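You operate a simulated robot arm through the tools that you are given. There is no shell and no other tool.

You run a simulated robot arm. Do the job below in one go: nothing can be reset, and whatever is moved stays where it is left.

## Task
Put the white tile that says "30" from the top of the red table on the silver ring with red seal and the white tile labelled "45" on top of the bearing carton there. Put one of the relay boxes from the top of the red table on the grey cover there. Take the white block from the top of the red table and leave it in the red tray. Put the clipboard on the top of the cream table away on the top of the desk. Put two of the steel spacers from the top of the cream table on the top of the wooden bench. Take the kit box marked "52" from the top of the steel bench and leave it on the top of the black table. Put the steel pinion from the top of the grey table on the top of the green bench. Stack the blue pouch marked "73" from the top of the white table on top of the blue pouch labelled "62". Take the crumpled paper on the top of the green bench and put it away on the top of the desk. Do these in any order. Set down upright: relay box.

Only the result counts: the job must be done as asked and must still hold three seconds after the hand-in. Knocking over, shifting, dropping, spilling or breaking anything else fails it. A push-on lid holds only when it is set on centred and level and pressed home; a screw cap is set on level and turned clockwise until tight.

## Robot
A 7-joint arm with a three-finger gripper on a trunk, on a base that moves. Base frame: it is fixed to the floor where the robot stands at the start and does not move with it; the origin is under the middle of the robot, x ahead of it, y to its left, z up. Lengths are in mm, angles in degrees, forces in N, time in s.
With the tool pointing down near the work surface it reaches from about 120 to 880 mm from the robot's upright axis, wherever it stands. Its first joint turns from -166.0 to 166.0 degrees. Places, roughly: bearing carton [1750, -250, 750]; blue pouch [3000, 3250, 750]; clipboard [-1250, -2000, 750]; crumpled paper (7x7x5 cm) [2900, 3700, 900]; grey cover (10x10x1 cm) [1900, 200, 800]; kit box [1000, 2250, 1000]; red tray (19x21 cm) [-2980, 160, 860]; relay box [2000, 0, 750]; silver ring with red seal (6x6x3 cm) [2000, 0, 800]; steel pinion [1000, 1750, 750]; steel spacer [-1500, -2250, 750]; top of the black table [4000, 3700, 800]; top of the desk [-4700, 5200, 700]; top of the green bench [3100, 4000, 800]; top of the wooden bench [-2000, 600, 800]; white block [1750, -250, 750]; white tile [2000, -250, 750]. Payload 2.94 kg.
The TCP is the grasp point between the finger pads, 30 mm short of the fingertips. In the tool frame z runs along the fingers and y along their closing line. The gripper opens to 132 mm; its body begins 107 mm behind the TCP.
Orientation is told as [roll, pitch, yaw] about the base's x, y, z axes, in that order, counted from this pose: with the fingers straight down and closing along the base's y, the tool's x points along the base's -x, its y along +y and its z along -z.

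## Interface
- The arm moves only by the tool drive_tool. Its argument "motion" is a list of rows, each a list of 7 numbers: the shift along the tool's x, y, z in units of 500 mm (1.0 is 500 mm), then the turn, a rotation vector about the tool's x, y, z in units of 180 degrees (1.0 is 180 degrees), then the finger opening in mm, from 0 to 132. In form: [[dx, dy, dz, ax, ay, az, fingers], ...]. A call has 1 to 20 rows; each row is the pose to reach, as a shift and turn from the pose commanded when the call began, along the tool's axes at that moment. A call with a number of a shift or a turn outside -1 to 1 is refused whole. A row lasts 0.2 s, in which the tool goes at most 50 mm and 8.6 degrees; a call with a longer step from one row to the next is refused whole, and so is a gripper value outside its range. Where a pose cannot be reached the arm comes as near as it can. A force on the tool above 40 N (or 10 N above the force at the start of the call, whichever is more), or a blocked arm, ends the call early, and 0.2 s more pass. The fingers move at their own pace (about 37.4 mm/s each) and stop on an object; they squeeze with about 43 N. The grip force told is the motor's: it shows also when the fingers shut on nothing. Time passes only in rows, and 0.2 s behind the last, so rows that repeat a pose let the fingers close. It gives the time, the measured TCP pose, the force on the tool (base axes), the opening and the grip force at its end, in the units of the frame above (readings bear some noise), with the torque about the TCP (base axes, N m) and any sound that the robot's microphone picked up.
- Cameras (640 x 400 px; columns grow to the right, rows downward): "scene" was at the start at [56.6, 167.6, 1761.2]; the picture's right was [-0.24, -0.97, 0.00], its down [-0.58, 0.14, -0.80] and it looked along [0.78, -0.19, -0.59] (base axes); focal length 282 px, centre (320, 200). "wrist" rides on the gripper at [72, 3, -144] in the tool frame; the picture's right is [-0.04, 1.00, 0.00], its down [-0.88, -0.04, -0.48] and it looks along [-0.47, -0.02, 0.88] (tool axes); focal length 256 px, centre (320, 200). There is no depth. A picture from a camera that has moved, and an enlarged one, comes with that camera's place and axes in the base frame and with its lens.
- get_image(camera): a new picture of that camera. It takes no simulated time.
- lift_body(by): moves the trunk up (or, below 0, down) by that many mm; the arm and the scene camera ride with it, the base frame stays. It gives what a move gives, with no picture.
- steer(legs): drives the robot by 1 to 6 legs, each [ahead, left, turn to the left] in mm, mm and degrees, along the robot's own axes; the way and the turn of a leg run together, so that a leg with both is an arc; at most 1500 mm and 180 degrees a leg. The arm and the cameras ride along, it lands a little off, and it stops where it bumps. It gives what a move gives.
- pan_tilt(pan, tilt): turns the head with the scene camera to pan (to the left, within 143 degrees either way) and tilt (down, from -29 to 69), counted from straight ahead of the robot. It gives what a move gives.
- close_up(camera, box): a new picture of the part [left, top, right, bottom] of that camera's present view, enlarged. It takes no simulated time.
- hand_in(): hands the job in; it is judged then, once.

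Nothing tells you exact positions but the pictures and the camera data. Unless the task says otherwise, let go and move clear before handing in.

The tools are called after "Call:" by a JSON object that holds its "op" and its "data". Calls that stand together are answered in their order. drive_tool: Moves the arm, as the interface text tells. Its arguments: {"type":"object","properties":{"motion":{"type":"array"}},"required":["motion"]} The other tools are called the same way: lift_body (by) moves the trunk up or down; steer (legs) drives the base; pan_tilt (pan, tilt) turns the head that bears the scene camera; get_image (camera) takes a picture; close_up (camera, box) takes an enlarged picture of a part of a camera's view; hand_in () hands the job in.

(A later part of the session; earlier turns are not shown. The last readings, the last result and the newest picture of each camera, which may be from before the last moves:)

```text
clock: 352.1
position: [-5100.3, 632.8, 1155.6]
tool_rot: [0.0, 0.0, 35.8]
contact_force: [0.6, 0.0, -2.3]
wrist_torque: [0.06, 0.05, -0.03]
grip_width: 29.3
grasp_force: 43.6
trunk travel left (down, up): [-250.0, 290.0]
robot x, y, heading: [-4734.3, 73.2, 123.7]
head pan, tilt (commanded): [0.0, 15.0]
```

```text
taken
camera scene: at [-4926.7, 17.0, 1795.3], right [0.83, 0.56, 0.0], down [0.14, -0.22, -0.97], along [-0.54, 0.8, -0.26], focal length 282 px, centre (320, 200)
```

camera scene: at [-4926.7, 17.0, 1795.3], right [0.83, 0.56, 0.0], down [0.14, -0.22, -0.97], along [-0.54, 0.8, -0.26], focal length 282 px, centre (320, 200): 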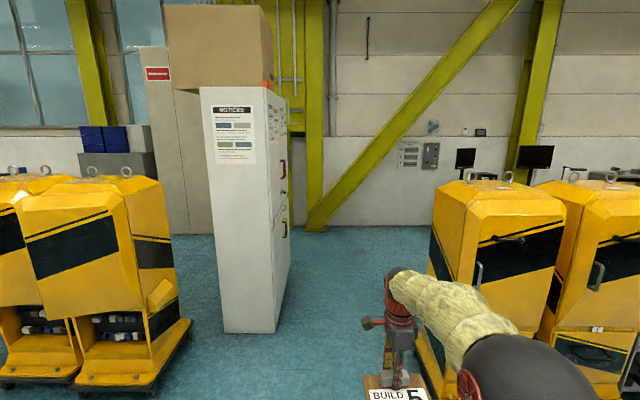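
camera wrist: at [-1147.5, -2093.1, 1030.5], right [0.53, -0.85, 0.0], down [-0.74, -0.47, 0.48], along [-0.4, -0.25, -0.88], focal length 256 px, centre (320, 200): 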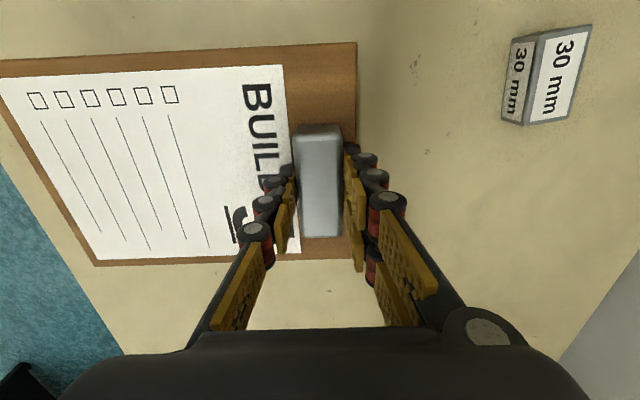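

The gap between the white cabinet and the first yellow machine is about 1.1 m wide. I drive through its middle and look right.

Call:
{"op": "steer", "data": {"legs": [[0, 75, -1.3], [1500, 0, 0], [1250, 0, 0]]}}

Call:
{"op": "pan_tilt", "data": {"pan": -75, "tilt": 15}}

Call:
{"op": "get_image", "data": {"camera": "scene"}}

Call:
{"op": "pan_tilt", "data": {"pan": -20, "tilt": 15}}

Call:
{"op": "get_image", "data": {"camera": "scene"}}

```text
clock: 365.9
position: [-6640.8, 2856.2, 1156.5]
tool_rot: [-0.1, 0.1, 35.7]
contact_force: [0.0, 0.3, -1.9]
wrist_torque: [0.09, 0.09, 0.02]
grip_width: 29.3
grasp_force: 43.2
trunk travel left (down, up): [-250.0, 290.0]
robot x, y, heading: [-6274.4, 2293.0, 123.6]
head pan, tilt (commanded): [0.0, 15.0]
```

```text
clock: 367.4
position: [-6640.7, 2855.7, 1155.6]
tool_rot: [0.1, 0.0, 35.7]
contact_force: [-0.6, 0.5, -1.9]
wrist_torque: [0.1, 0.09, -0.02]
grip_width: 29.1
grasp_force: 42.8
trunk travel left (down, up): [-250.0, 290.0]
robot x, y, heading: [-6272.8, 2295.7, 123.7]
head pan, tilt (commanded): [-75.0, 15.0]
```

```text
taken
camera scene: at [-6354.2, 2233.0, 1795.4], right [0.75, -0.66, 0.0], down [-0.17, -0.19, -0.97], along [0.64, 0.73, -0.26], focal length 282 px, centre (320, 200)
```

scene: 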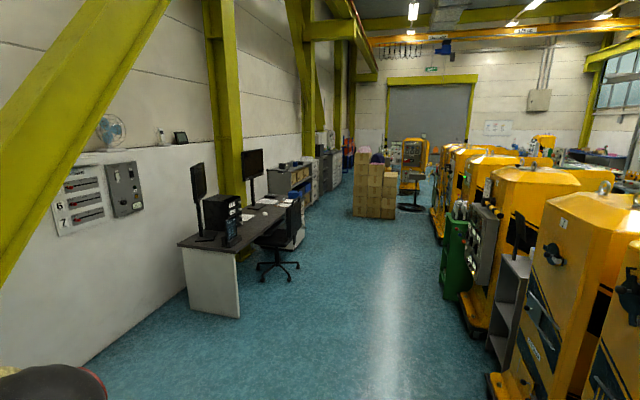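

```text
clock: 368.6
position: [-6640.1, 2856.9, 1156.0]
tool_rot: [0.0, 0.1, 35.6]
contact_force: [0.9, -0.2, -1.3]
wrist_torque: [0.07, 0.03, 0.01]
grip_width: 29.1
grasp_force: 43.2
trunk travel left (down, up): [-250.0, 290.0]
robot x, y, heading: [-6274.1, 2296.1, 123.8]
head pan, tilt (commanded): [-20.0, 15.0]
```

```text
taken
camera scene: at [-6437.8, 2253.5, 1795.4], right [0.97, 0.24, 0.0], down [0.06, -0.25, -0.97], along [-0.23, 0.94, -0.26], focal length 282 px, centre (320, 200)
```

scene: 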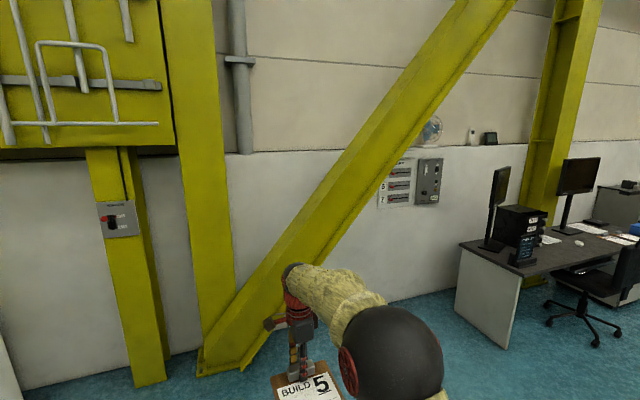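

The desk is visible with monitors, a PC tower, papers and a chair in front. I zoom in to find free space.

Call:
{"op": "close_up", "data": {"camera": "scene", "box": [440, 140, 640, 340]}}

Call:
{"op": "pan_tilt", "data": {"pan": -65, "tilt": 20}}

Call:
{"op": "close_up", "data": {"camera": "scene", "box": [200, 100, 440, 300]}}

```text
2.00 times, centred on (540, 240) of scene
camera zoom: at [-6437.8, 2253.5, 1795.4], right [0.97, 0.24, 0.0], down [0.06, -0.25, -0.97], along [-0.23, 0.94, -0.26], focal length 565 px, centre (-120, 120)
```

zoom: 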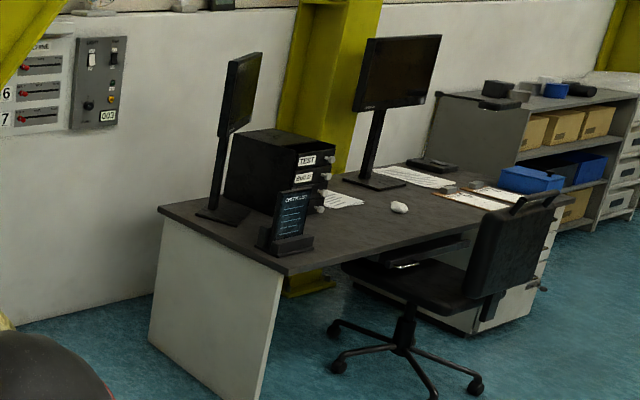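

```text
clock: 369.7
position: [-6641.8, 2855.0, 1154.4]
tool_rot: [0.1, 0.0, 35.7]
contact_force: [0.9, -0.1, -2.5]
wrist_torque: [0.13, 0.1, 0.04]
grip_width: 29.3
grasp_force: 43.3
trunk travel left (down, up): [-250.0, 290.0]
robot x, y, heading: [-6274.7, 2294.2, 123.7]
head pan, tilt (commanded): [-65.0, 20.0]
```

```text
2.00 times, centred on (320, 200) of scene
camera zoom: at [-6367.5, 2242.3, 1787.3], right [0.86, -0.52, 0.0], down [-0.18, -0.29, -0.94], along [0.49, 0.8, -0.34], focal length 565 px, centre (320, 200)
```

zoom: 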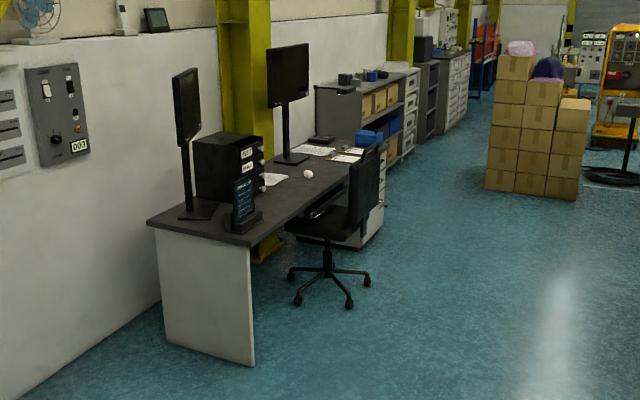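

The desk's free area is between the small stand at its left end and the white mouse, in front of the tower. I drive along the corridor and face that part of the desk.

Call:
{"op": "steer", "data": {"legs": [[430, 0, -1.1], [0, 0, -90], [1500, 0, 0], [750, 0, 0], [0, 0, 90]]}}

Call:
{"op": "pan_tilt", "data": {"pan": 0, "tilt": 35}}

Call:
{"op": "get_image", "data": {"camera": "scene"}}

```text
clock: 390.8
position: [-4987.8, 4467.0, 1154.8]
tool_rot: [0.1, -0.1, 35.1]
contact_force: [0.3, 0.6, -2.0]
wrist_torque: [0.07, 0.07, -0.01]
grip_width: 29.4
grasp_force: 43.6
trunk travel left (down, up): [-250.0, 290.0]
robot x, y, heading: [-4628.9, 3902.5, 123.2]
head pan, tilt (commanded): [-65.0, 20.0]
```

```text
clock: 392.1
position: [-4988.5, 4468.5, 1154.8]
tool_rot: [0.1, 0.1, 35.2]
contact_force: [0.9, -0.3, -1.9]
wrist_torque: [0.1, 0.03, 0.02]
grip_width: 29.2
grasp_force: 43.7
trunk travel left (down, up): [-250.0, 290.0]
robot x, y, heading: [-4626.1, 3900.9, 123.0]
head pan, tilt (commanded): [0.0, 35.0]
```

```text
taken
camera scene: at [-4816.3, 3846.7, 1763.4], right [0.84, 0.55, 0.0], down [0.31, -0.48, -0.82], along [-0.45, 0.69, -0.57], focal length 282 px, centre (320, 200)
```

scene: 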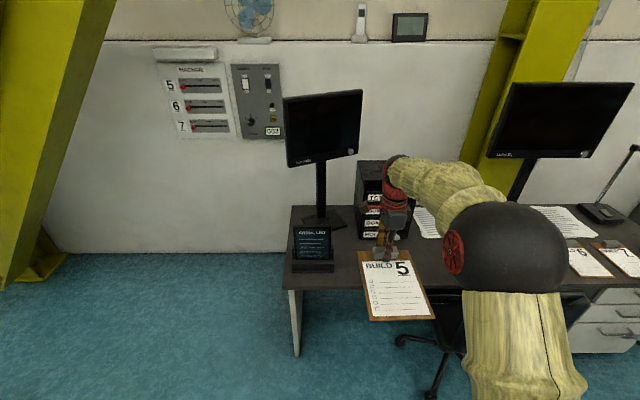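

I'm in front of the desk's left half. I check the wrist view of the desk surface.

Call:
{"op": "get_image", "data": {"camera": "wrist"}}

Call:
{"op": "pan_tilt", "data": {"pan": -50, "tilt": 40}}

Call:
{"op": "get_image", "data": {"camera": "scene"}}

```text
taken
camera wrist: at [-5046.0, 4428.6, 1299.6], right [-0.54, 0.84, 0.0], down [0.74, 0.47, 0.48], along [0.4, 0.26, -0.88], focal length 256 px, centre (320, 200)
```

wrist: 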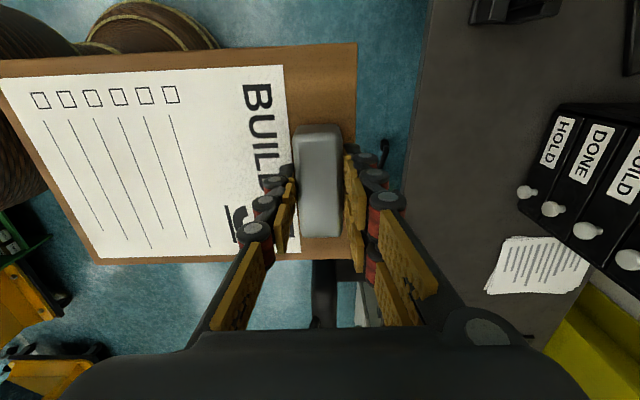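

```text
clock: 393.3
position: [-4986.7, 4467.8, 1155.4]
tool_rot: [0.1, 0.0, 35.2]
contact_force: [0.0, 0.5, -2.3]
wrist_torque: [0.11, 0.12, 0.01]
grip_width: 29.3
grasp_force: 42.7
trunk travel left (down, up): [-250.0, 290.0]
robot x, y, heading: [-4624.7, 3902.7, 123.2]
head pan, tilt (commanded): [-50.0, 40.0]
```

```text
taken
camera scene: at [-4743.6, 3854.4, 1755.9], right [0.96, -0.29, 0.0], down [-0.18, -0.62, -0.77], along [0.22, 0.73, -0.64], focal length 282 px, centre (320, 200)
```

scene: 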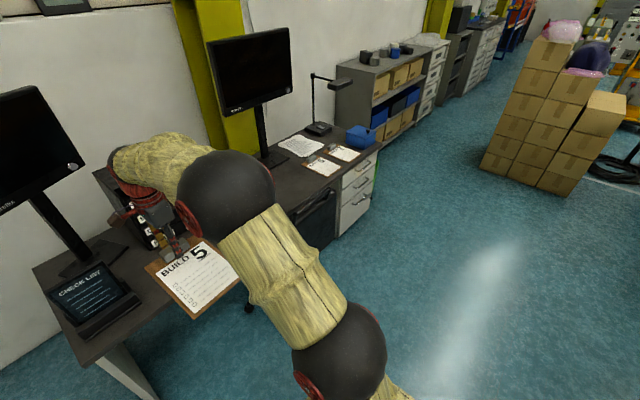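

There's about 300 mm of free desk depth in front of the tower. I turn the tool 87° so the board lies lengthwise along the desk.

Call:
{"op": "drive_tool", "data": {"motion": [[0, 0, 0, 0, 0, -0.044, 15], [0, 0, 0, 0, 0, -0.088, 15], [0, 0, 0, 0, 0, -0.132, 15], [0, 0, 0, 0, 0, -0.176, 15], [0, 0, 0, 0, 0, -0.22, 15], [0, 0, 0, 0, 0, -0.264, 15], [0, 0, 0, 0, 0, -0.308, 15], [0, 0, 0, 0, 0, -0.352, 15], [0, 0, 0, 0, 0, -0.396, 15], [0, 0, 0, 0, 0, -0.44, 15], [0, 0, 0, 0, 0, -0.4855, 15], [0, 0, 0, 0, 0, -0.4855, 15]]}}

Call:
{"op": "pan_tilt", "data": {"pan": 0, "tilt": 40}}

Call:
{"op": "get_image", "data": {"camera": "scene"}}

Call:
{"op": "get_image", "data": {"camera": "wrist"}}

```text
clock: 395.9
position: [-4986.3, 4468.7, 1157.3]
tool_rot: [-0.1, 0.1, 122.6]
contact_force: [-0.5, 0.1, -1.3]
wrist_torque: [-0.08, 0.08, -0.03]
grip_width: 29.0
grasp_force: 43.1
trunk travel left (down, up): [-250.0, 290.0]
robot x, y, heading: [-4627.0, 3905.7, 123.4]
head pan, tilt (commanded): [-50.0, 40.0]
```

```text
clock: 397.1
position: [-4985.9, 4469.5, 1155.9]
tool_rot: [0.0, 0.0, 122.6]
contact_force: [-0.1, -0.2, -2.2]
wrist_torque: [-0.07, 0.09, 0.04]
grip_width: 29.2
grasp_force: 43.1
trunk travel left (down, up): [-250.0, 290.0]
robot x, y, heading: [-4625.3, 3906.3, 123.3]
head pan, tilt (commanded): [0.0, 40.0]
```

```text
taken
camera scene: at [-4814.6, 3844.2, 1755.8], right [0.84, 0.55, 0.0], down [0.35, -0.54, -0.77], along [-0.42, 0.64, -0.64], focal length 282 px, centre (320, 200)
```

scene: 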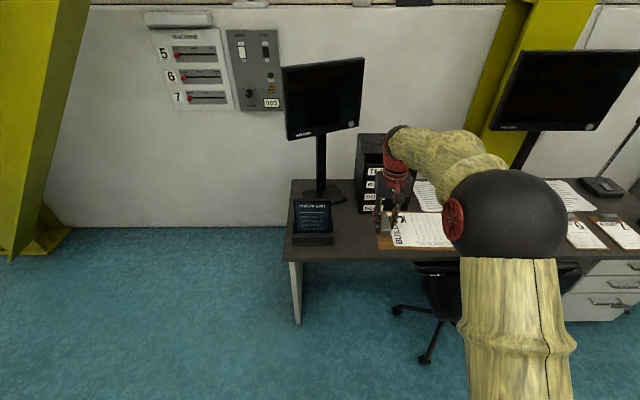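

```text
taken
camera wrist: at [-4948.5, 4405.6, 1299.8], right [-0.87, -0.5, 0.0], down [-0.44, 0.76, 0.48], along [-0.24, 0.41, -0.88], focal length 256 px, centre (320, 200)
```

wrist: 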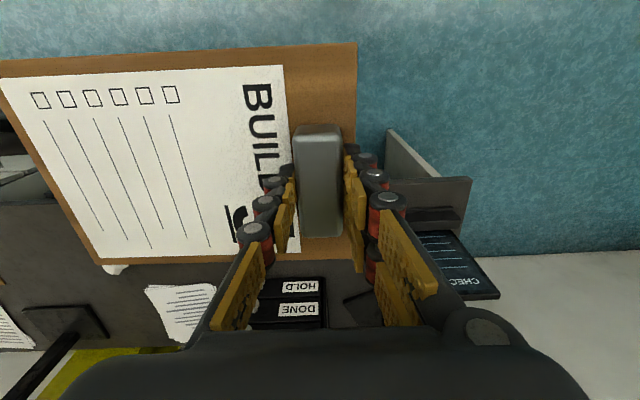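

The board now points along the desk. I drive 300 mm closer.

Call:
{"op": "steer", "data": {"legs": [[300, 0, -0.6]]}}

Call:
{"op": "get_image", "data": {"camera": "scene"}}

Call:
{"op": "get_image", "data": {"camera": "wrist"}}

```text
clock: 399.1
position: [-5143.0, 4724.8, 1155.6]
tool_rot: [0.0, 0.0, 121.9]
contact_force: [0.4, -0.3, -0.9]
wrist_torque: [-0.07, 0.1, 0.0]
grip_width: 29.2
grasp_force: 42.7
trunk travel left (down, up): [-250.0, 290.0]
robot x, y, heading: [-4790.3, 4154.4, 122.4]
head pan, tilt (commanded): [0.0, 40.0]
```

```text
taken
camera scene: at [-4978.4, 4098.6, 1755.8], right [0.84, 0.54, 0.0], down [0.35, -0.54, -0.77], along [-0.41, 0.65, -0.64], focal length 282 px, centre (320, 200)
```

scene: 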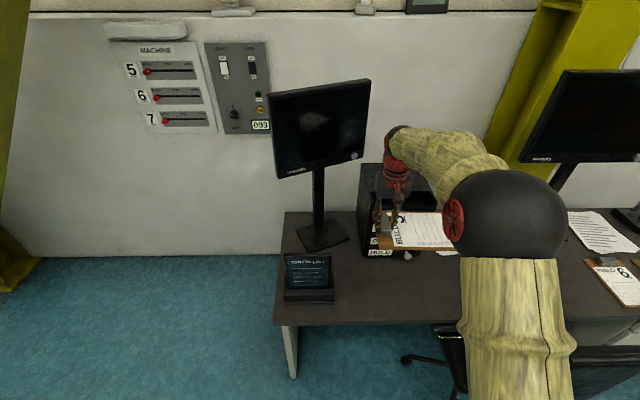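

```text
taken
camera wrist: at [-5105.5, 4661.4, 1299.3], right [-0.87, -0.49, 0.0], down [-0.43, 0.77, 0.48], along [-0.23, 0.41, -0.88], focal length 256 px, centre (320, 200)
```

wrist: 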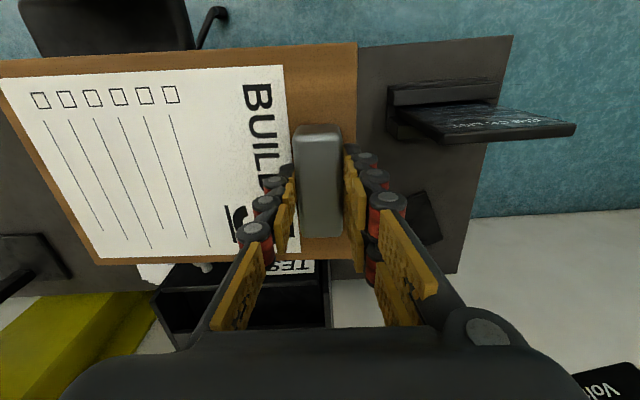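

The board is over the desk; I check the chair's position relative to the board's path.

Call:
{"op": "pan_tilt", "data": {"pan": -55, "tilt": 50}}

Call:
{"op": "get_image", "data": {"camera": "scene"}}

Call:
{"op": "pan_tilt", "data": {"pan": 20, "tilt": 50}}

Call:
{"op": "get_image", "data": {"camera": "scene"}}

```text
clock: 400.4
position: [-5143.1, 4724.7, 1156.0]
tool_rot: [0.0, 0.0, 121.9]
contact_force: [0.0, 0.2, -1.1]
wrist_torque: [-0.05, 0.08, -0.01]
grip_width: 29.2
grasp_force: 42.2
trunk travel left (down, up): [-250.0, 290.0]
robot x, y, heading: [-4788.9, 4154.9, 122.5]
head pan, tilt (commanded): [-55.0, 50.0]
```

```text
taken
camera scene: at [-4902.9, 4097.5, 1741.7], right [0.92, -0.38, 0.0], down [-0.29, -0.71, -0.64], along [0.25, 0.59, -0.77], focal length 282 px, centre (320, 200)
```

scene: 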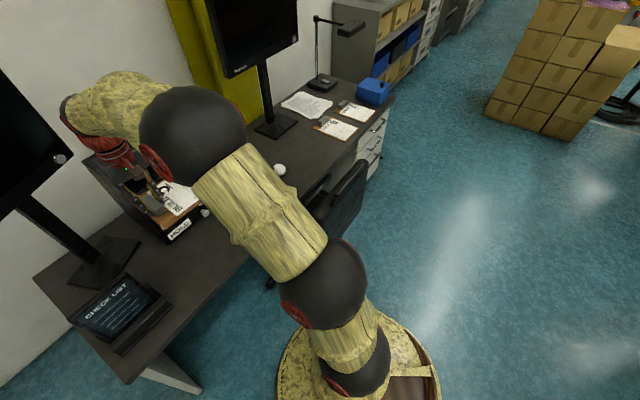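

```text
clock: 401.9
position: [-5142.3, 4723.7, 1156.2]
tool_rot: [0.0, 0.0, 122.0]
contact_force: [-0.6, -0.3, -1.8]
wrist_torque: [-0.07, 0.07, 0.0]
grip_width: 29.1
grasp_force: 43.5
trunk travel left (down, up): [-250.0, 290.0]
robot x, y, heading: [-4786.6, 4154.8, 122.7]
head pan, tilt (commanded): [20.0, 50.0]
```

```text
taken
camera scene: at [-4993.4, 4073.2, 1741.7], right [0.61, 0.79, 0.0], down [0.61, -0.47, -0.64], along [-0.51, 0.39, -0.77], focal length 282 px, centre (320, 200)
```

scene: 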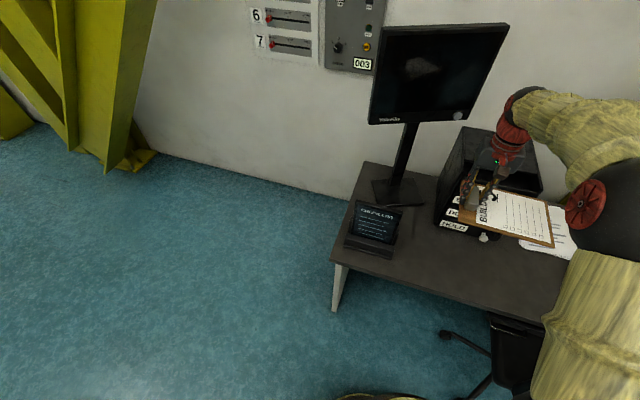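

The free desk area is clear of the chair. I lower the board toward the desk.

Call:
{"op": "drive_tool", "data": {"motion": [[0, 0, 0.08, 0, 0, 0, 15], [0, 0, 0.16, 0, 0, 0, 15], [0, 0, 0.24, 0, 0, 0, 15], [0, 0, 0.32, 0, 0, 0, 15], [0, 0, 0.4, 0, 0, 0, 15], [0, 0, 0.48, 0, 0, 0, 15], [0, 0, 0.56, 0, 0, 0, 15], [0, 0, 0.62, 0, 0, 0, 15], [0, 0, 0.66, 0, 0, 0, 15], [0, 0, 0.66, 0, 0, 0, 15]]}}

Call:
{"op": "get_image", "data": {"camera": "scene"}}

Call:
{"op": "get_image", "data": {"camera": "wrist"}}

```text
clock: 404.1
position: [-5141.2, 4724.9, 825.1]
tool_rot: [0.1, 0.0, 121.9]
contact_force: [0.2, -0.4, -2.5]
wrist_torque: [-0.07, 0.1, -0.01]
grip_width: 29.3
grasp_force: 42.8
trunk travel left (down, up): [-250.0, 290.0]
robot x, y, heading: [-4789.7, 4151.4, 122.4]
head pan, tilt (commanded): [20.0, 50.0]
```

```text
taken
camera scene: at [-4993.5, 4073.4, 1741.7], right [0.61, 0.79, 0.0], down [0.61, -0.47, -0.64], along [-0.51, 0.39, -0.77], focal length 282 px, centre (320, 200)
```

scene: 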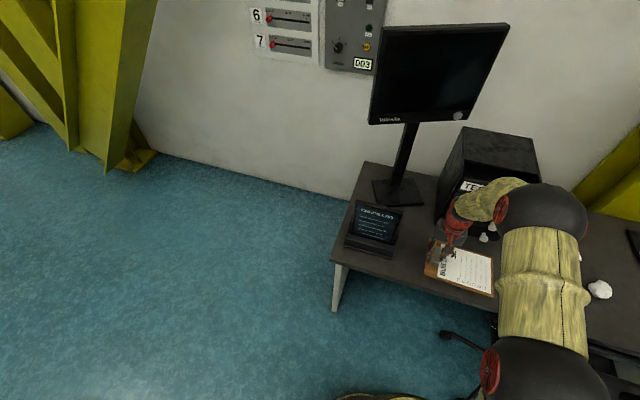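

```text
taken
camera wrist: at [-5105.2, 4661.1, 969.3], right [-0.87, -0.49, 0.0], down [-0.43, 0.77, 0.48], along [-0.23, 0.41, -0.88], focal length 256 px, centre (320, 200)
```

wrist: 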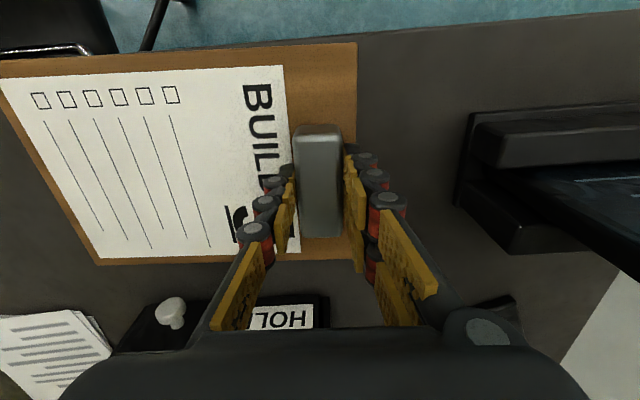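

The board's near edge would be close to the desk edge, so I shift it 40 mm further in, then descend gently.

Call:
{"op": "drive_tool", "data": {"motion": [[-0.04, 0, 0, 0, 0, 0, 15], [-0.08, 0, 0.01, 0, 0, 0, 15], [-0.08, 0, 0.03, 0, 0, 0, 15], [-0.08, 0, 0.05, 0, 0, 0, 15], [-0.08, 0, 0.06, 0, 0, 0, 15], [-0.08, 0, 0.06, 0, 0, 0, 15]]}}

Call:
{"op": "get_image", "data": {"camera": "wrist"}}

Call:
{"op": "close_up", "data": {"camera": "scene", "box": [320, 150, 620, 350]}}

```text
clock: 405.4
position: [-5165.4, 4758.6, 795.2]
tool_rot: [0.1, 0.0, 121.9]
contact_force: [0.5, -0.8, -2.1]
wrist_torque: [-0.04, 0.07, 0.0]
grip_width: 29.0
grasp_force: 42.7
trunk travel left (down, up): [-250.0, 290.0]
robot x, y, heading: [-4789.6, 4149.9, 122.5]
head pan, tilt (commanded): [20.0, 50.0]
```

```text
taken
camera wrist: at [-5126.4, 4695.1, 939.1], right [-0.87, -0.49, 0.0], down [-0.43, 0.77, 0.48], along [-0.23, 0.41, -0.88], focal length 256 px, centre (320, 200)
```

wrist: 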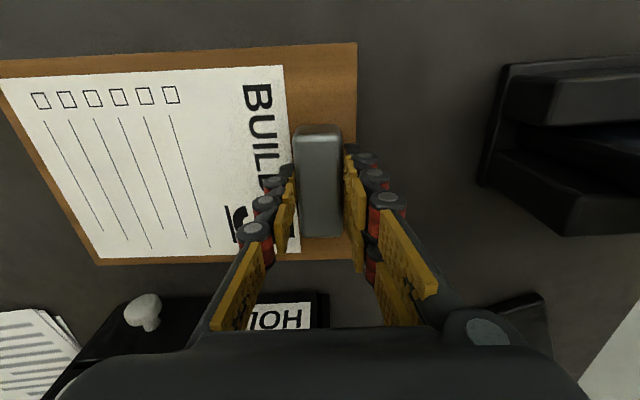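

```text
2.00 times, centred on (470, 250) of scene
camera zoom: at [-4993.4, 4073.2, 1741.7], right [0.61, 0.79, 0.0], down [0.61, -0.47, -0.64], along [-0.51, 0.39, -0.77], focal length 565 px, centre (20, 100)
```

zoom: 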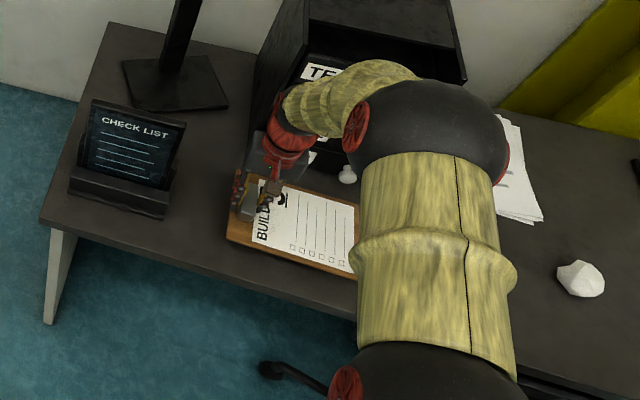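

The board is fully over the desk. Before lowering further I check the forearm joint's clearance to the tower.

Call:
{"op": "pan_tilt", "data": {"pan": -25, "tilt": 40}}

Call:
{"op": "get_image", "data": {"camera": "scene"}}

Call:
{"op": "pan_tilt", "data": {"pan": 60, "tilt": 40}}

Call:
{"op": "get_image", "data": {"camera": "scene"}}

```text
clock: 406.6
position: [-5164.0, 4758.4, 796.2]
tool_rot: [0.0, -0.1, 121.9]
contact_force: [-0.1, -0.3, -1.2]
wrist_torque: [-0.05, 0.03, -0.03]
grip_width: 29.5
grasp_force: 43.5
trunk travel left (down, up): [-250.0, 290.0]
robot x, y, heading: [-4786.2, 4152.6, 122.5]
head pan, tilt (commanded): [-25.0, 40.0]
```

```text
taken
camera scene: at [-4943.6, 4110.7, 1755.8], right [0.99, 0.13, 0.0], down [0.09, -0.64, -0.77], along [-0.1, 0.76, -0.64], focal length 282 px, centre (320, 200)
```

scene: 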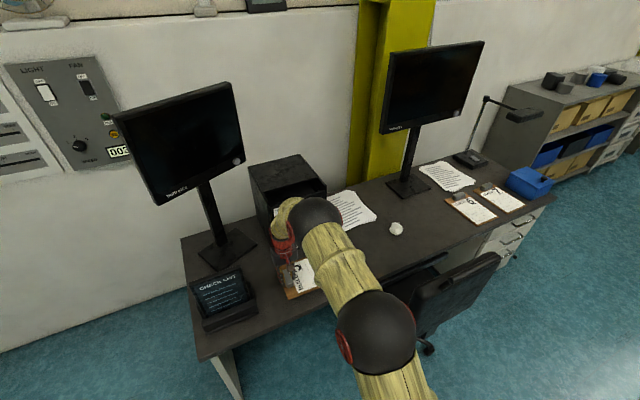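

```text
clock: 408.2
position: [-5163.3, 4758.8, 795.4]
tool_rot: [0.0, 0.0, 121.9]
contact_force: [0.3, 0.6, -1.7]
wrist_torque: [-0.04, 0.07, -0.01]
grip_width: 28.9
grasp_force: 42.8
trunk travel left (down, up): [-250.0, 290.0]
robot x, y, heading: [-4789.3, 4153.1, 122.4]
head pan, tilt (commanded): [60.0, 40.0]
```

```text
taken
camera scene: at [-5017.3, 4022.7, 1755.8], right [-0.04, 1.0, 0.0], down [0.64, 0.03, -0.77], along [-0.77, -0.03, -0.64], focal length 282 px, centre (320, 200)
```

scene: 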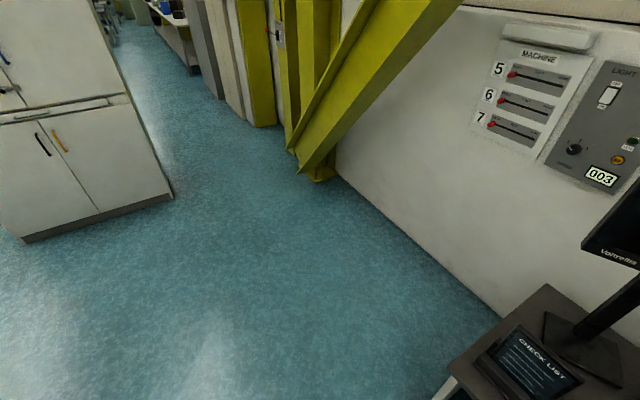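

The forearm joint is well above and in front of the tower. I continue lowering until contact.

Call:
{"op": "drive_tool", "data": {"motion": [[0, 0, 0.006, 0, 0, 0, 15], [0, 0, 0.012, 0, 0, 0, 15], [0, 0, 0.018, 0, 0, 0, 15], [0, 0, 0.024, 0, 0, 0, 15], [0, 0, 0.024, 0, 0, 0, 15]]}}

Call:
{"op": "drive_tool", "data": {"motion": [[0, 0, 0.005, 0, 0, 0, 15], [0, 0, 0.01, 0, 0, 0, 15], [0, 0, 0.014, 0, 0, 0, 15], [0, 0, 0.014, 0, 0, 0, 15]]}}

Call:
{"op": "get_image", "data": {"camera": "wrist"}}

```text
clock: 409.4
position: [-5162.8, 4759.1, 783.6]
tool_rot: [0.1, 0.0, 121.9]
contact_force: [-0.1, -0.2, -1.3]
wrist_torque: [-0.04, 0.1, -0.04]
grip_width: 29.1
grasp_force: 42.5
trunk travel left (down, up): [-250.0, 290.0]
robot x, y, heading: [-4787.3, 4156.3, 122.5]
head pan, tilt (commanded): [60.0, 40.0]
```

```text
clock: 410.4
position: [-5162.8, 4759.3, 777.7]
tool_rot: [0.1, 0.0, 121.9]
contact_force: [0.1, 0.3, -1.6]
wrist_torque: [-0.05, 0.08, -0.02]
grip_width: 29.1
grasp_force: 42.8
trunk travel left (down, up): [-250.0, 290.0]
robot x, y, heading: [-4791.7, 4155.4, 122.3]
head pan, tilt (commanded): [60.0, 40.0]
```

```text
taken
camera wrist: at [-5126.0, 4695.5, 920.6], right [-0.87, -0.49, 0.0], down [-0.43, 0.77, 0.48], along [-0.23, 0.41, -0.88], focal length 256 px, centre (320, 200)
```

wrist: 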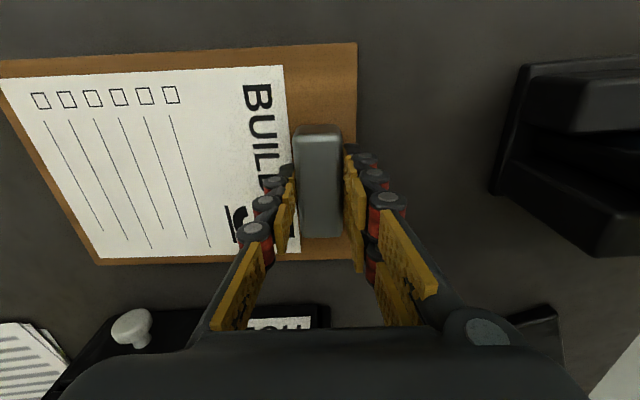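

No contact yet. I go on in 2 mm rows.

Call:
{"op": "drive_tool", "data": {"motion": [[0, 0, 0.004, 0, 0, 0, 15], [0, 0, 0.008, 0, 0, 0, 15], [0, 0, 0.012, 0, 0, 0, 15], [0, 0, 0.016, 0, 0, 0, 15], [0, 0, 0.02, 0, 0, 0, 15], [0, 0, 0.02, 0, 0, 0, 15]]}}

```text
clock: 411.8
position: [-5164.3, 4757.0, 767.4]
tool_rot: [0.0, 0.0, 121.9]
contact_force: [0.0, -0.3, -2.1]
wrist_torque: [-0.04, 0.08, -0.02]
grip_width: 29.2
grasp_force: 43.1
trunk travel left (down, up): [-250.0, 290.0]
robot x, y, heading: [-4790.2, 4151.7, 122.4]
head pan, tilt (commanded): [60.0, 40.0]
```

Call:
{"op": "drive_tool", "data": {"motion": [[0, 0, 0.004, 0, 0, 0, 15], [0, 0, 0.008, 0, 0, 0, 15], [0, 0, 0.012, 0, 0, 0, 15], [0, 0, 0.016, 0, 0, 0, 15], [0, 0, 0.02, 0, 0, 0, 15], [0, 0, 0.02, 0, 0, 0, 15]]}}

Call:
{"op": "get_image", "data": {"camera": "wrist"}}

```text
clock: 413.2
position: [-5164.7, 4757.7, 757.5]
tool_rot: [0.1, -0.1, 121.9]
contact_force: [-1.1, -1.0, 3.6]
wrist_torque: [-0.36, -0.16, -0.12]
grip_width: 29.0
grasp_force: 43.1
trunk travel left (down, up): [-250.0, 290.0]
robot x, y, heading: [-4792.5, 4156.0, 122.8]
head pan, tilt (commanded): [60.0, 40.0]
```

```text
taken
camera wrist: at [-5126.4, 4695.0, 900.9], right [-0.87, -0.49, 0.0], down [-0.43, 0.77, 0.48], along [-0.23, 0.41, -0.88], focal length 256 px, centre (320, 200)
```

wrist: 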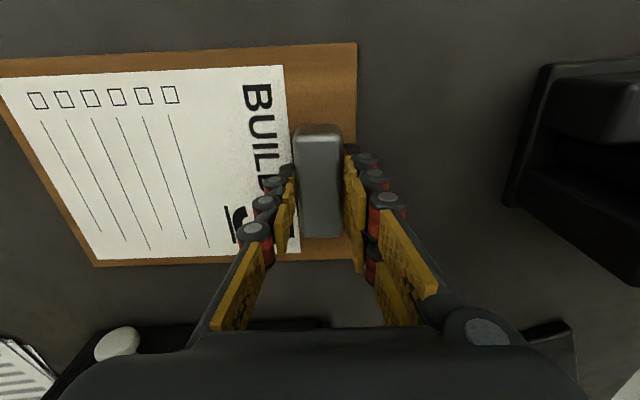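

First contact (force rose). I press another millimetre or two to seat it flat.

Call:
{"op": "drive_tool", "data": {"motion": [[0, 0, 0.002, 0, 0, 0, 15], [0, 0, 0.004, 0, 0, 0, 15], [0, 0, 0.004, 0, 0, 0, 15]]}}

```text
clock: 414.0
position: [-5165.0, 4758.2, 756.6]
tool_rot: [0.1, -0.2, 121.9]
contact_force: [1.3, -2.1, 17.7]
wrist_torque: [-0.96, -0.55, -0.13]
grip_width: 29.4
grasp_force: 42.9
trunk travel left (down, up): [-250.0, 290.0]
robot x, y, heading: [-4791.3, 4150.0, 122.7]
head pan, tilt (commanded): [60.0, 40.0]
```

The board is seated. I open the fingers and rise straight up.

Call:
{"op": "drive_tool", "data": {"motion": [[0, 0, -0.002, 0, 0, 0, 25], [0, 0, -0.002, 0, 0, 0, 40], [0, 0, -0.002, 0, 0, 0, 55], [0, 0, -0.002, 0, 0, 0, 60], [0, 0, -0.002, 0, 0, 0, 60], [0, 0, -0.05, 0, 0, 0, 60], [0, 0, -0.14, 0, 0, 0, 60], [0, 0, -0.23, 0, 0, 0, 60], [0, 0, -0.32, 0, 0, 0, 60], [0, 0, -0.41, 0, 0, 0, 60], [0, 0, -0.5, 0, 0, 0, 60], [0, 0, -0.59, 0, 0, 0, 60], [0, 0, -0.68, 0, 0, 0, 60], [0, 0, -0.77, 0, 0, 0, 60], [0, 0, -0.77, 0, 0, 0, 60]]}}

Call:
{"op": "pan_tilt", "data": {"pan": 0, "tilt": 45}}

Call:
{"op": "get_image", "data": {"camera": "scene"}}

Call:
{"op": "get_image", "data": {"camera": "wrist"}}

```text
clock: 417.2
position: [-5164.3, 4756.8, 1139.5]
tool_rot: [-0.1, 0.0, 121.9]
contact_force: [0.1, 0.9, -0.2]
wrist_torque: [0.03, 0.02, 0.01]
grip_width: 59.9
grasp_force: 0.0
trunk travel left (down, up): [-250.0, 290.0]
robot x, y, heading: [-4789.5, 4155.4, 122.6]
head pan, tilt (commanded): [60.0, 40.0]
```

```text
clock: 418.5
position: [-5164.8, 4758.0, 1139.6]
tool_rot: [0.0, 0.0, 121.9]
contact_force: [0.1, 0.4, 0.1]
wrist_torque: [-0.01, 0.0, 0.02]
grip_width: 60.1
grasp_force: 0.1
trunk travel left (down, up): [-250.0, 290.0]
robot x, y, heading: [-4789.8, 4157.2, 122.6]
head pan, tilt (commanded): [0.0, 45.0]
```

```text
taken
camera scene: at [-4976.0, 4094.8, 1748.6], right [0.84, 0.54, 0.0], down [0.38, -0.6, -0.71], along [-0.38, 0.6, -0.71], focal length 282 px, centre (320, 200)
```

scene: 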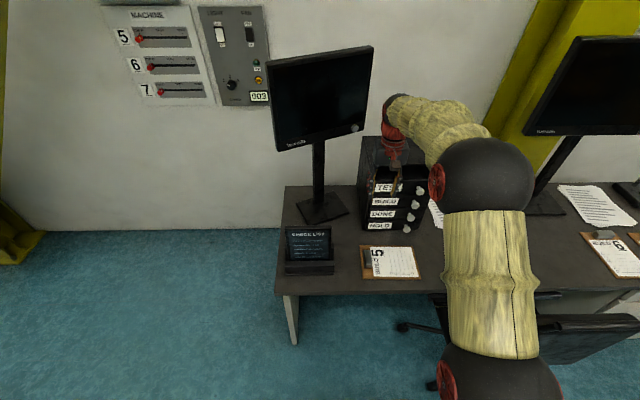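

```text
taken
camera wrist: at [-5127.0, 4694.9, 1284.1], right [-0.87, -0.49, 0.0], down [-0.43, 0.77, 0.48], along [-0.23, 0.41, -0.88], focal length 256 px, centre (320, 200)
```

wrist: 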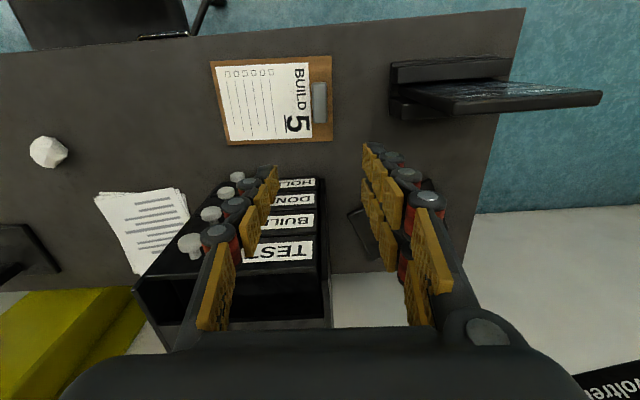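

The clipboard lies flat on the desk. Next I'll look along the corridor for a shorter way to the steel bench with the kit box.

Call:
{"op": "steer", "data": {"legs": [[-400, 0, 0], [0, 0, -90]]}}

Call:
{"op": "pan_tilt", "data": {"pan": 0, "tilt": 15}}

Call:
{"op": "get_image", "data": {"camera": "scene"}}

Call:
{"op": "pan_tilt", "data": {"pan": -40, "tilt": 12}}

Call:
{"op": "get_image", "data": {"camera": "scene"}}

```text
clock: 424.9
position: [-3952.9, 4164.9, 1140.8]
tool_rot: [0.0, 0.1, 29.9]
contact_force: [0.0, 0.2, 1.2]
wrist_torque: [0.0, 0.01, -0.06]
grip_width: 60.1
grasp_force: 0.0
trunk travel left (down, up): [-250.0, 290.0]
robot x, y, heading: [-4566.9, 3807.1, 30.4]
head pan, tilt (commanded): [0.0, 45.0]
```

```text
clock: 425.8
position: [-3953.1, 4164.9, 1140.5]
tool_rot: [0.0, 0.0, 30.0]
contact_force: [0.1, 0.0, 0.3]
wrist_torque: [-0.02, 0.0, -0.04]
grip_width: 60.0
grasp_force: 0.0
trunk travel left (down, up): [-250.0, 290.0]
robot x, y, heading: [-4569.8, 3811.5, 30.7]
head pan, tilt (commanded): [0.0, 15.0]
```

```text
taken
camera scene: at [-4609.4, 4005.4, 1795.3], right [0.51, -0.86, 0.0], down [-0.22, -0.13, -0.97], along [0.83, 0.49, -0.26], focal length 282 px, centre (320, 200)
```

scene: 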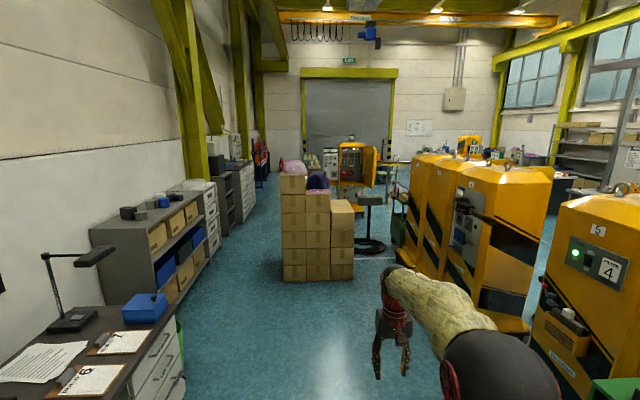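

```text
clock: 426.9
position: [-3953.7, 4165.3, 1140.0]
tool_rot: [0.0, 0.0, 29.9]
contact_force: [-0.1, 0.2, -0.2]
wrist_torque: [-0.02, 0.0, 0.0]
grip_width: 60.4
grasp_force: 0.1
trunk travel left (down, up): [-250.0, 290.0]
robot x, y, heading: [-4568.2, 3812.1, 30.6]
head pan, tilt (commanded): [-40.0, 12.0]
```

```text
taken
camera scene: at [-4597.9, 3942.7, 1800.3], right [-0.16, -0.99, 0.0], down [-0.21, 0.03, -0.98], along [0.96, -0.16, -0.21], focal length 282 px, centre (320, 200)
```

scene: 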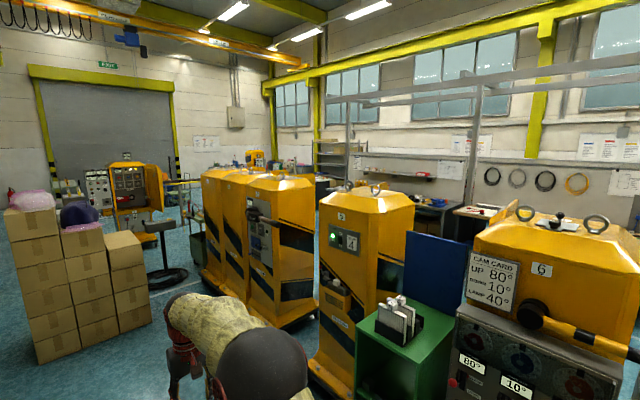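

The direct way is cramped by stacked boxes, so I return through the known gap and then drive along the rear aisle toward the steel bench.

Call:
{"op": "steer", "data": {"legs": [[-1500, 0, 2], [-730, 0, 0], [0, 0, -90], [1500, 0, 0], [1500, 0, 0], [0, 0, 90]]}}

Call:
{"op": "pan_tilt", "data": {"pan": 0, "tilt": 15}}

Call:
{"op": "get_image", "data": {"camera": "scene"}}

```text
clock: 459.2
position: [-4189.0, 573.2, 1141.0]
tool_rot: [0.0, 0.0, 32.1]
contact_force: [0.1, 0.5, 0.5]
wrist_torque: [0.01, 0.03, -0.01]
grip_width: 60.1
grasp_force: 0.1
trunk travel left (down, up): [-250.0, 290.0]
robot x, y, heading: [-4788.2, 195.9, 32.7]
head pan, tilt (commanded): [-40.0, 12.0]
```

```text
clock: 460.3
position: [-4188.4, 573.3, 1140.5]
tool_rot: [-0.1, 0.0, 32.2]
contact_force: [-0.7, 0.0, 0.1]
wrist_torque: [0.01, 0.01, 0.0]
grip_width: 60.0
grasp_force: 0.0
trunk travel left (down, up): [-250.0, 290.0]
robot x, y, heading: [-4787.1, 196.1, 32.8]
head pan, tilt (commanded): [0.0, 15.0]
```

```text
taken
camera scene: at [-4837.5, 387.9, 1795.4], right [0.54, -0.84, 0.0], down [-0.22, -0.14, -0.97], along [0.81, 0.52, -0.26], focal length 282 px, centre (320, 200)
```

scene: 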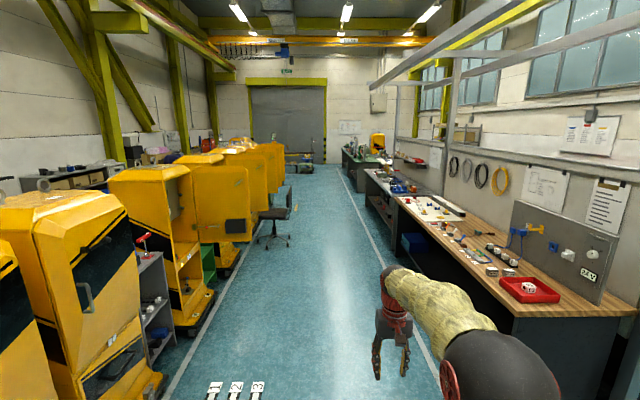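

The rear aisle is clear. I drive along it.

Call:
{"op": "steer", "data": {"legs": [[1500, 0, 0], [1500, 0, 0], [1500, 0, 0]]}}

Call:
{"op": "pan_tilt", "data": {"pan": -35, "tilt": 20}}

Call:
{"op": "get_image", "data": {"camera": "scene"}}

```text
clock: 482.1
position: [-266.8, 2935.8, 1140.3]
tool_rot: [0.1, -0.1, 29.4]
contact_force: [-0.2, -0.2, -0.9]
wrist_torque: [0.01, 0.01, 0.04]
grip_width: 60.0
grasp_force: 0.0
trunk travel left (down, up): [-250.0, 290.0]
robot x, y, heading: [-885.3, 2586.4, 30.0]
head pan, tilt (commanded): [0.0, 15.0]
```

```text
clock: 483.1
position: [-264.7, 2936.4, 1139.7]
tool_rot: [0.0, 0.1, 29.4]
contact_force: [0.0, 0.1, -0.9]
wrist_torque: [-0.01, 0.02, -0.03]
grip_width: 60.1
grasp_force: 0.1
trunk travel left (down, up): [-250.0, 290.0]
robot x, y, heading: [-884.7, 2589.1, 29.7]
head pan, tilt (commanded): [-35.0, 20.0]
```

```text
taken
camera scene: at [-911.1, 2727.8, 1787.3], right [-0.09, -1.0, 0.0], down [-0.34, 0.03, -0.94], along [0.94, -0.08, -0.34], focal length 282 px, centre (320, 200)
```

scene: 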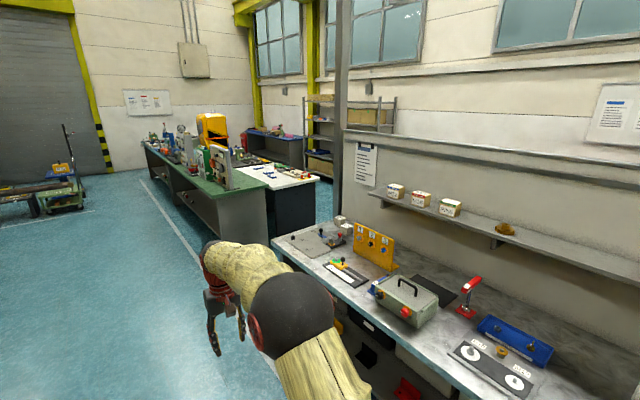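

I see the steel bench with three small boxes on a shelf above it. I zoom in to read their labels.

Call:
{"op": "close_up", "data": {"camera": "scene", "box": [360, 160, 540, 260]}}

Call:
{"op": "close_up", "data": {"camera": "scene", "box": [260, 200, 560, 400]}}

```text
3.56 times, centred on (450, 210) of scene
camera zoom: at [-911.1, 2727.8, 1787.3], right [-0.09, -1.0, 0.0], down [-0.34, 0.03, -0.94], along [0.94, -0.08, -0.34], focal length 1004 px, centre (-142, 164)
```

zoom: 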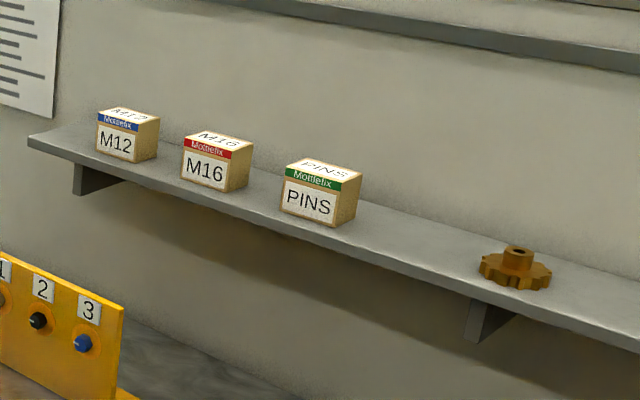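

```text
2.00 times, centred on (410, 300) of scene
camera zoom: at [-911.1, 2727.8, 1787.3], right [-0.09, -1.0, 0.0], down [-0.34, 0.03, -0.94], along [0.94, -0.08, -0.34], focal length 565 px, centre (140, 0)
```

zoom: 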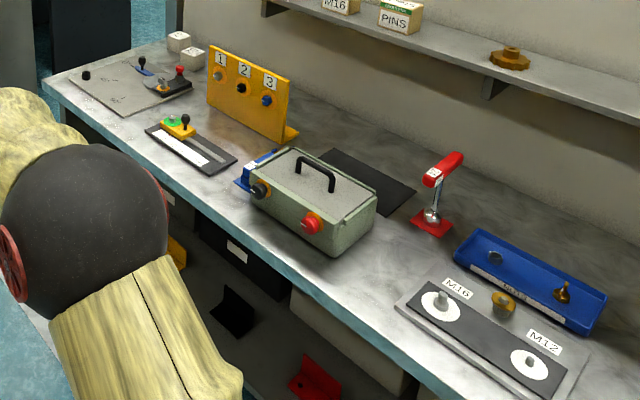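

Those are M12/M16/PINS cartons; the kit boxes are the two small white boxes at the far end of the steel bench. I tuck the arm and drive around to that end.

Call:
{"op": "drive_tool", "data": {"motion": [[0.08, 0, -0.05, 0, 0, 0, 70], [0.16, 0, -0.1, 0, 0, 0, 80], [0.24, 0, -0.15, 0, 0, 0, 90], [0.32, 0, -0.2, 0, 0, 0, 100], [0.4, 0, -0.25, 0, 0, 0, 110], [0.48, 0, -0.3, 0, 0, 0, 110], [0.48, 0, -0.3, 0, 0, 0, 110]]}}

Call:
{"op": "steer", "data": {"legs": [[1500, 0, 2.8], [500, 0, 0], [0, 0, -180]]}}

Call:
{"op": "pan_tilt", "data": {"pan": 20, "tilt": 25}}

Call:
{"op": "get_image", "data": {"camera": "scene"}}

```text
clock: 484.7
position: [-476.1, 2816.2, 1290.0]
tool_rot: [0.0, 0.0, 29.5]
contact_force: [0.6, 0.1, 0.3]
wrist_torque: [0.01, -0.01, -0.01]
grip_width: 109.9
grasp_force: 0.1
trunk travel left (down, up): [-250.0, 290.0]
robot x, y, heading: [-881.3, 2589.1, 30.2]
head pan, tilt (commanded): [-35.0, 20.0]
```

```text
clock: 501.9
position: [418.8, 3379.9, 1291.2]
tool_rot: [0.1, 0.0, -144.0]
contact_force: [-1.0, -0.2, -0.3]
wrist_torque: [-0.02, -0.01, 0.01]
grip_width: 110.1
grasp_force: 0.1
trunk travel left (down, up): [-250.0, 290.0]
robot x, y, heading: [797.7, 3657.7, -143.4]
head pan, tilt (commanded): [-35.0, 20.0]
```

```text
clock: 503.2
position: [419.4, 3381.0, 1291.2]
tool_rot: [-0.1, 0.1, -144.0]
contact_force: [-0.3, 0.3, 0.7]
wrist_torque: [-0.01, -0.04, 0.01]
grip_width: 110.3
grasp_force: 0.0
trunk travel left (down, up): [-250.0, 290.0]
robot x, y, heading: [797.8, 3659.5, -143.3]
head pan, tilt (commanded): [20.0, 25.0]
```

```text
taken
camera scene: at [886.5, 3443.6, 1779.2], right [-0.83, 0.55, 0.0], down [0.23, 0.35, -0.91], along [-0.5, -0.76, -0.42], focal length 282 px, centre (320, 200)
```

scene: 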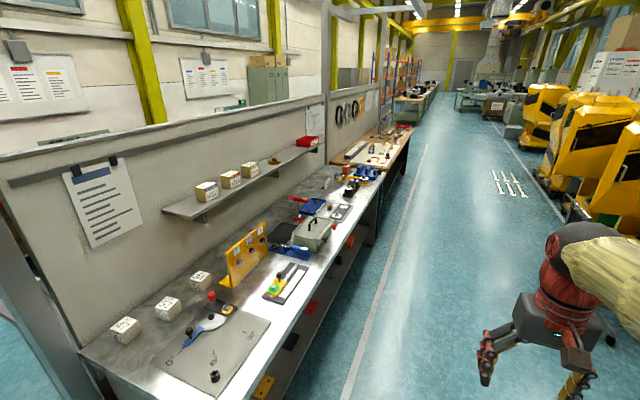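

The three kit boxes are at this end of the steel bench. I zoom in on their labels.

Call:
{"op": "close_up", "data": {"camera": "scene", "box": [70, 230, 310, 390]}}

```text
2.50 times, centred on (190, 310) of scene
camera zoom: at [886.5, 3443.6, 1779.2], right [-0.83, 0.55, 0.0], down [0.23, 0.35, -0.91], along [-0.5, -0.76, -0.42], focal length 706 px, centre (645, -75)
```

zoom: 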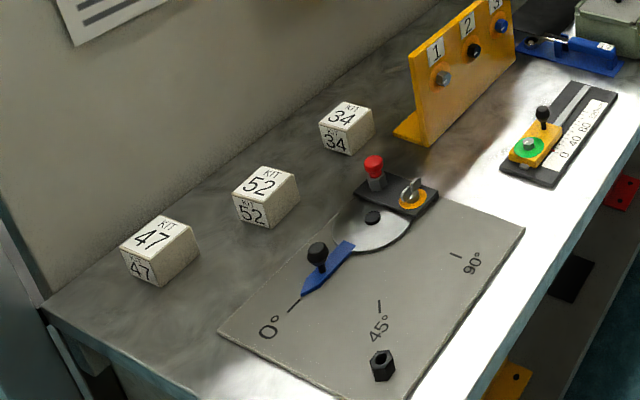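

Kit box 52 is the middle one, at about (922, 2434). I move to the end of the bench and face along it.

Call:
{"op": "steer", "data": {"legs": [[-40, 900, -4]]}}

Call:
{"op": "pan_tilt", "data": {"pan": 0, "tilt": 45}}

Call:
{"op": "get_image", "data": {"camera": "scene"}}

Call:
{"op": "get_image", "data": {"camera": "wrist"}}

```text
clock: 507.9
position: [946.2, 2690.3, 1291.5]
tool_rot: [0.0, 0.0, -147.9]
contact_force: [0.0, -0.3, -0.6]
wrist_torque: [0.01, 0.01, -0.02]
grip_width: 109.9
grasp_force: 0.0
trunk travel left (down, up): [-250.0, 290.0]
robot x, y, heading: [1344.9, 2938.5, -147.1]
head pan, tilt (commanded): [20.0, 25.0]
```

```text
clock: 508.7
position: [945.7, 2691.0, 1292.1]
tool_rot: [0.0, -0.1, -147.9]
contact_force: [0.0, -0.8, 0.4]
wrist_torque: [-0.02, -0.02, -0.01]
grip_width: 110.2
grasp_force: 0.0
trunk travel left (down, up): [-250.0, 290.0]
robot x, y, heading: [1344.6, 2941.4, -147.2]
head pan, tilt (commanded): [0.0, 45.0]
```

```text
taken
camera scene: at [1405.1, 2750.8, 1748.7], right [-0.54, 0.84, 0.0], down [0.59, 0.38, -0.71], along [-0.59, -0.38, -0.71], focal length 282 px, centre (320, 200)
```

scene: 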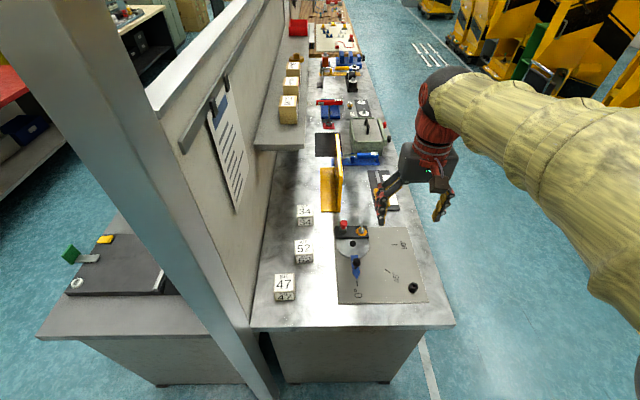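

```text
taken
camera wrist: at [1011.1, 2725.9, 1434.8], right [0.49, -0.87, 0.0], down [-0.76, -0.43, 0.48], along [-0.41, -0.24, -0.88], focal length 256 px, centre (320, 200)
```

wrist: 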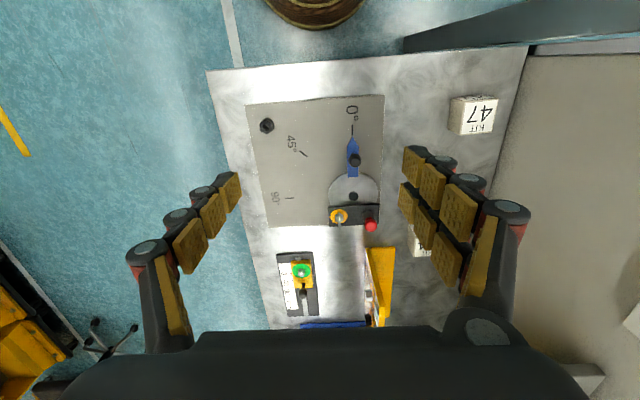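

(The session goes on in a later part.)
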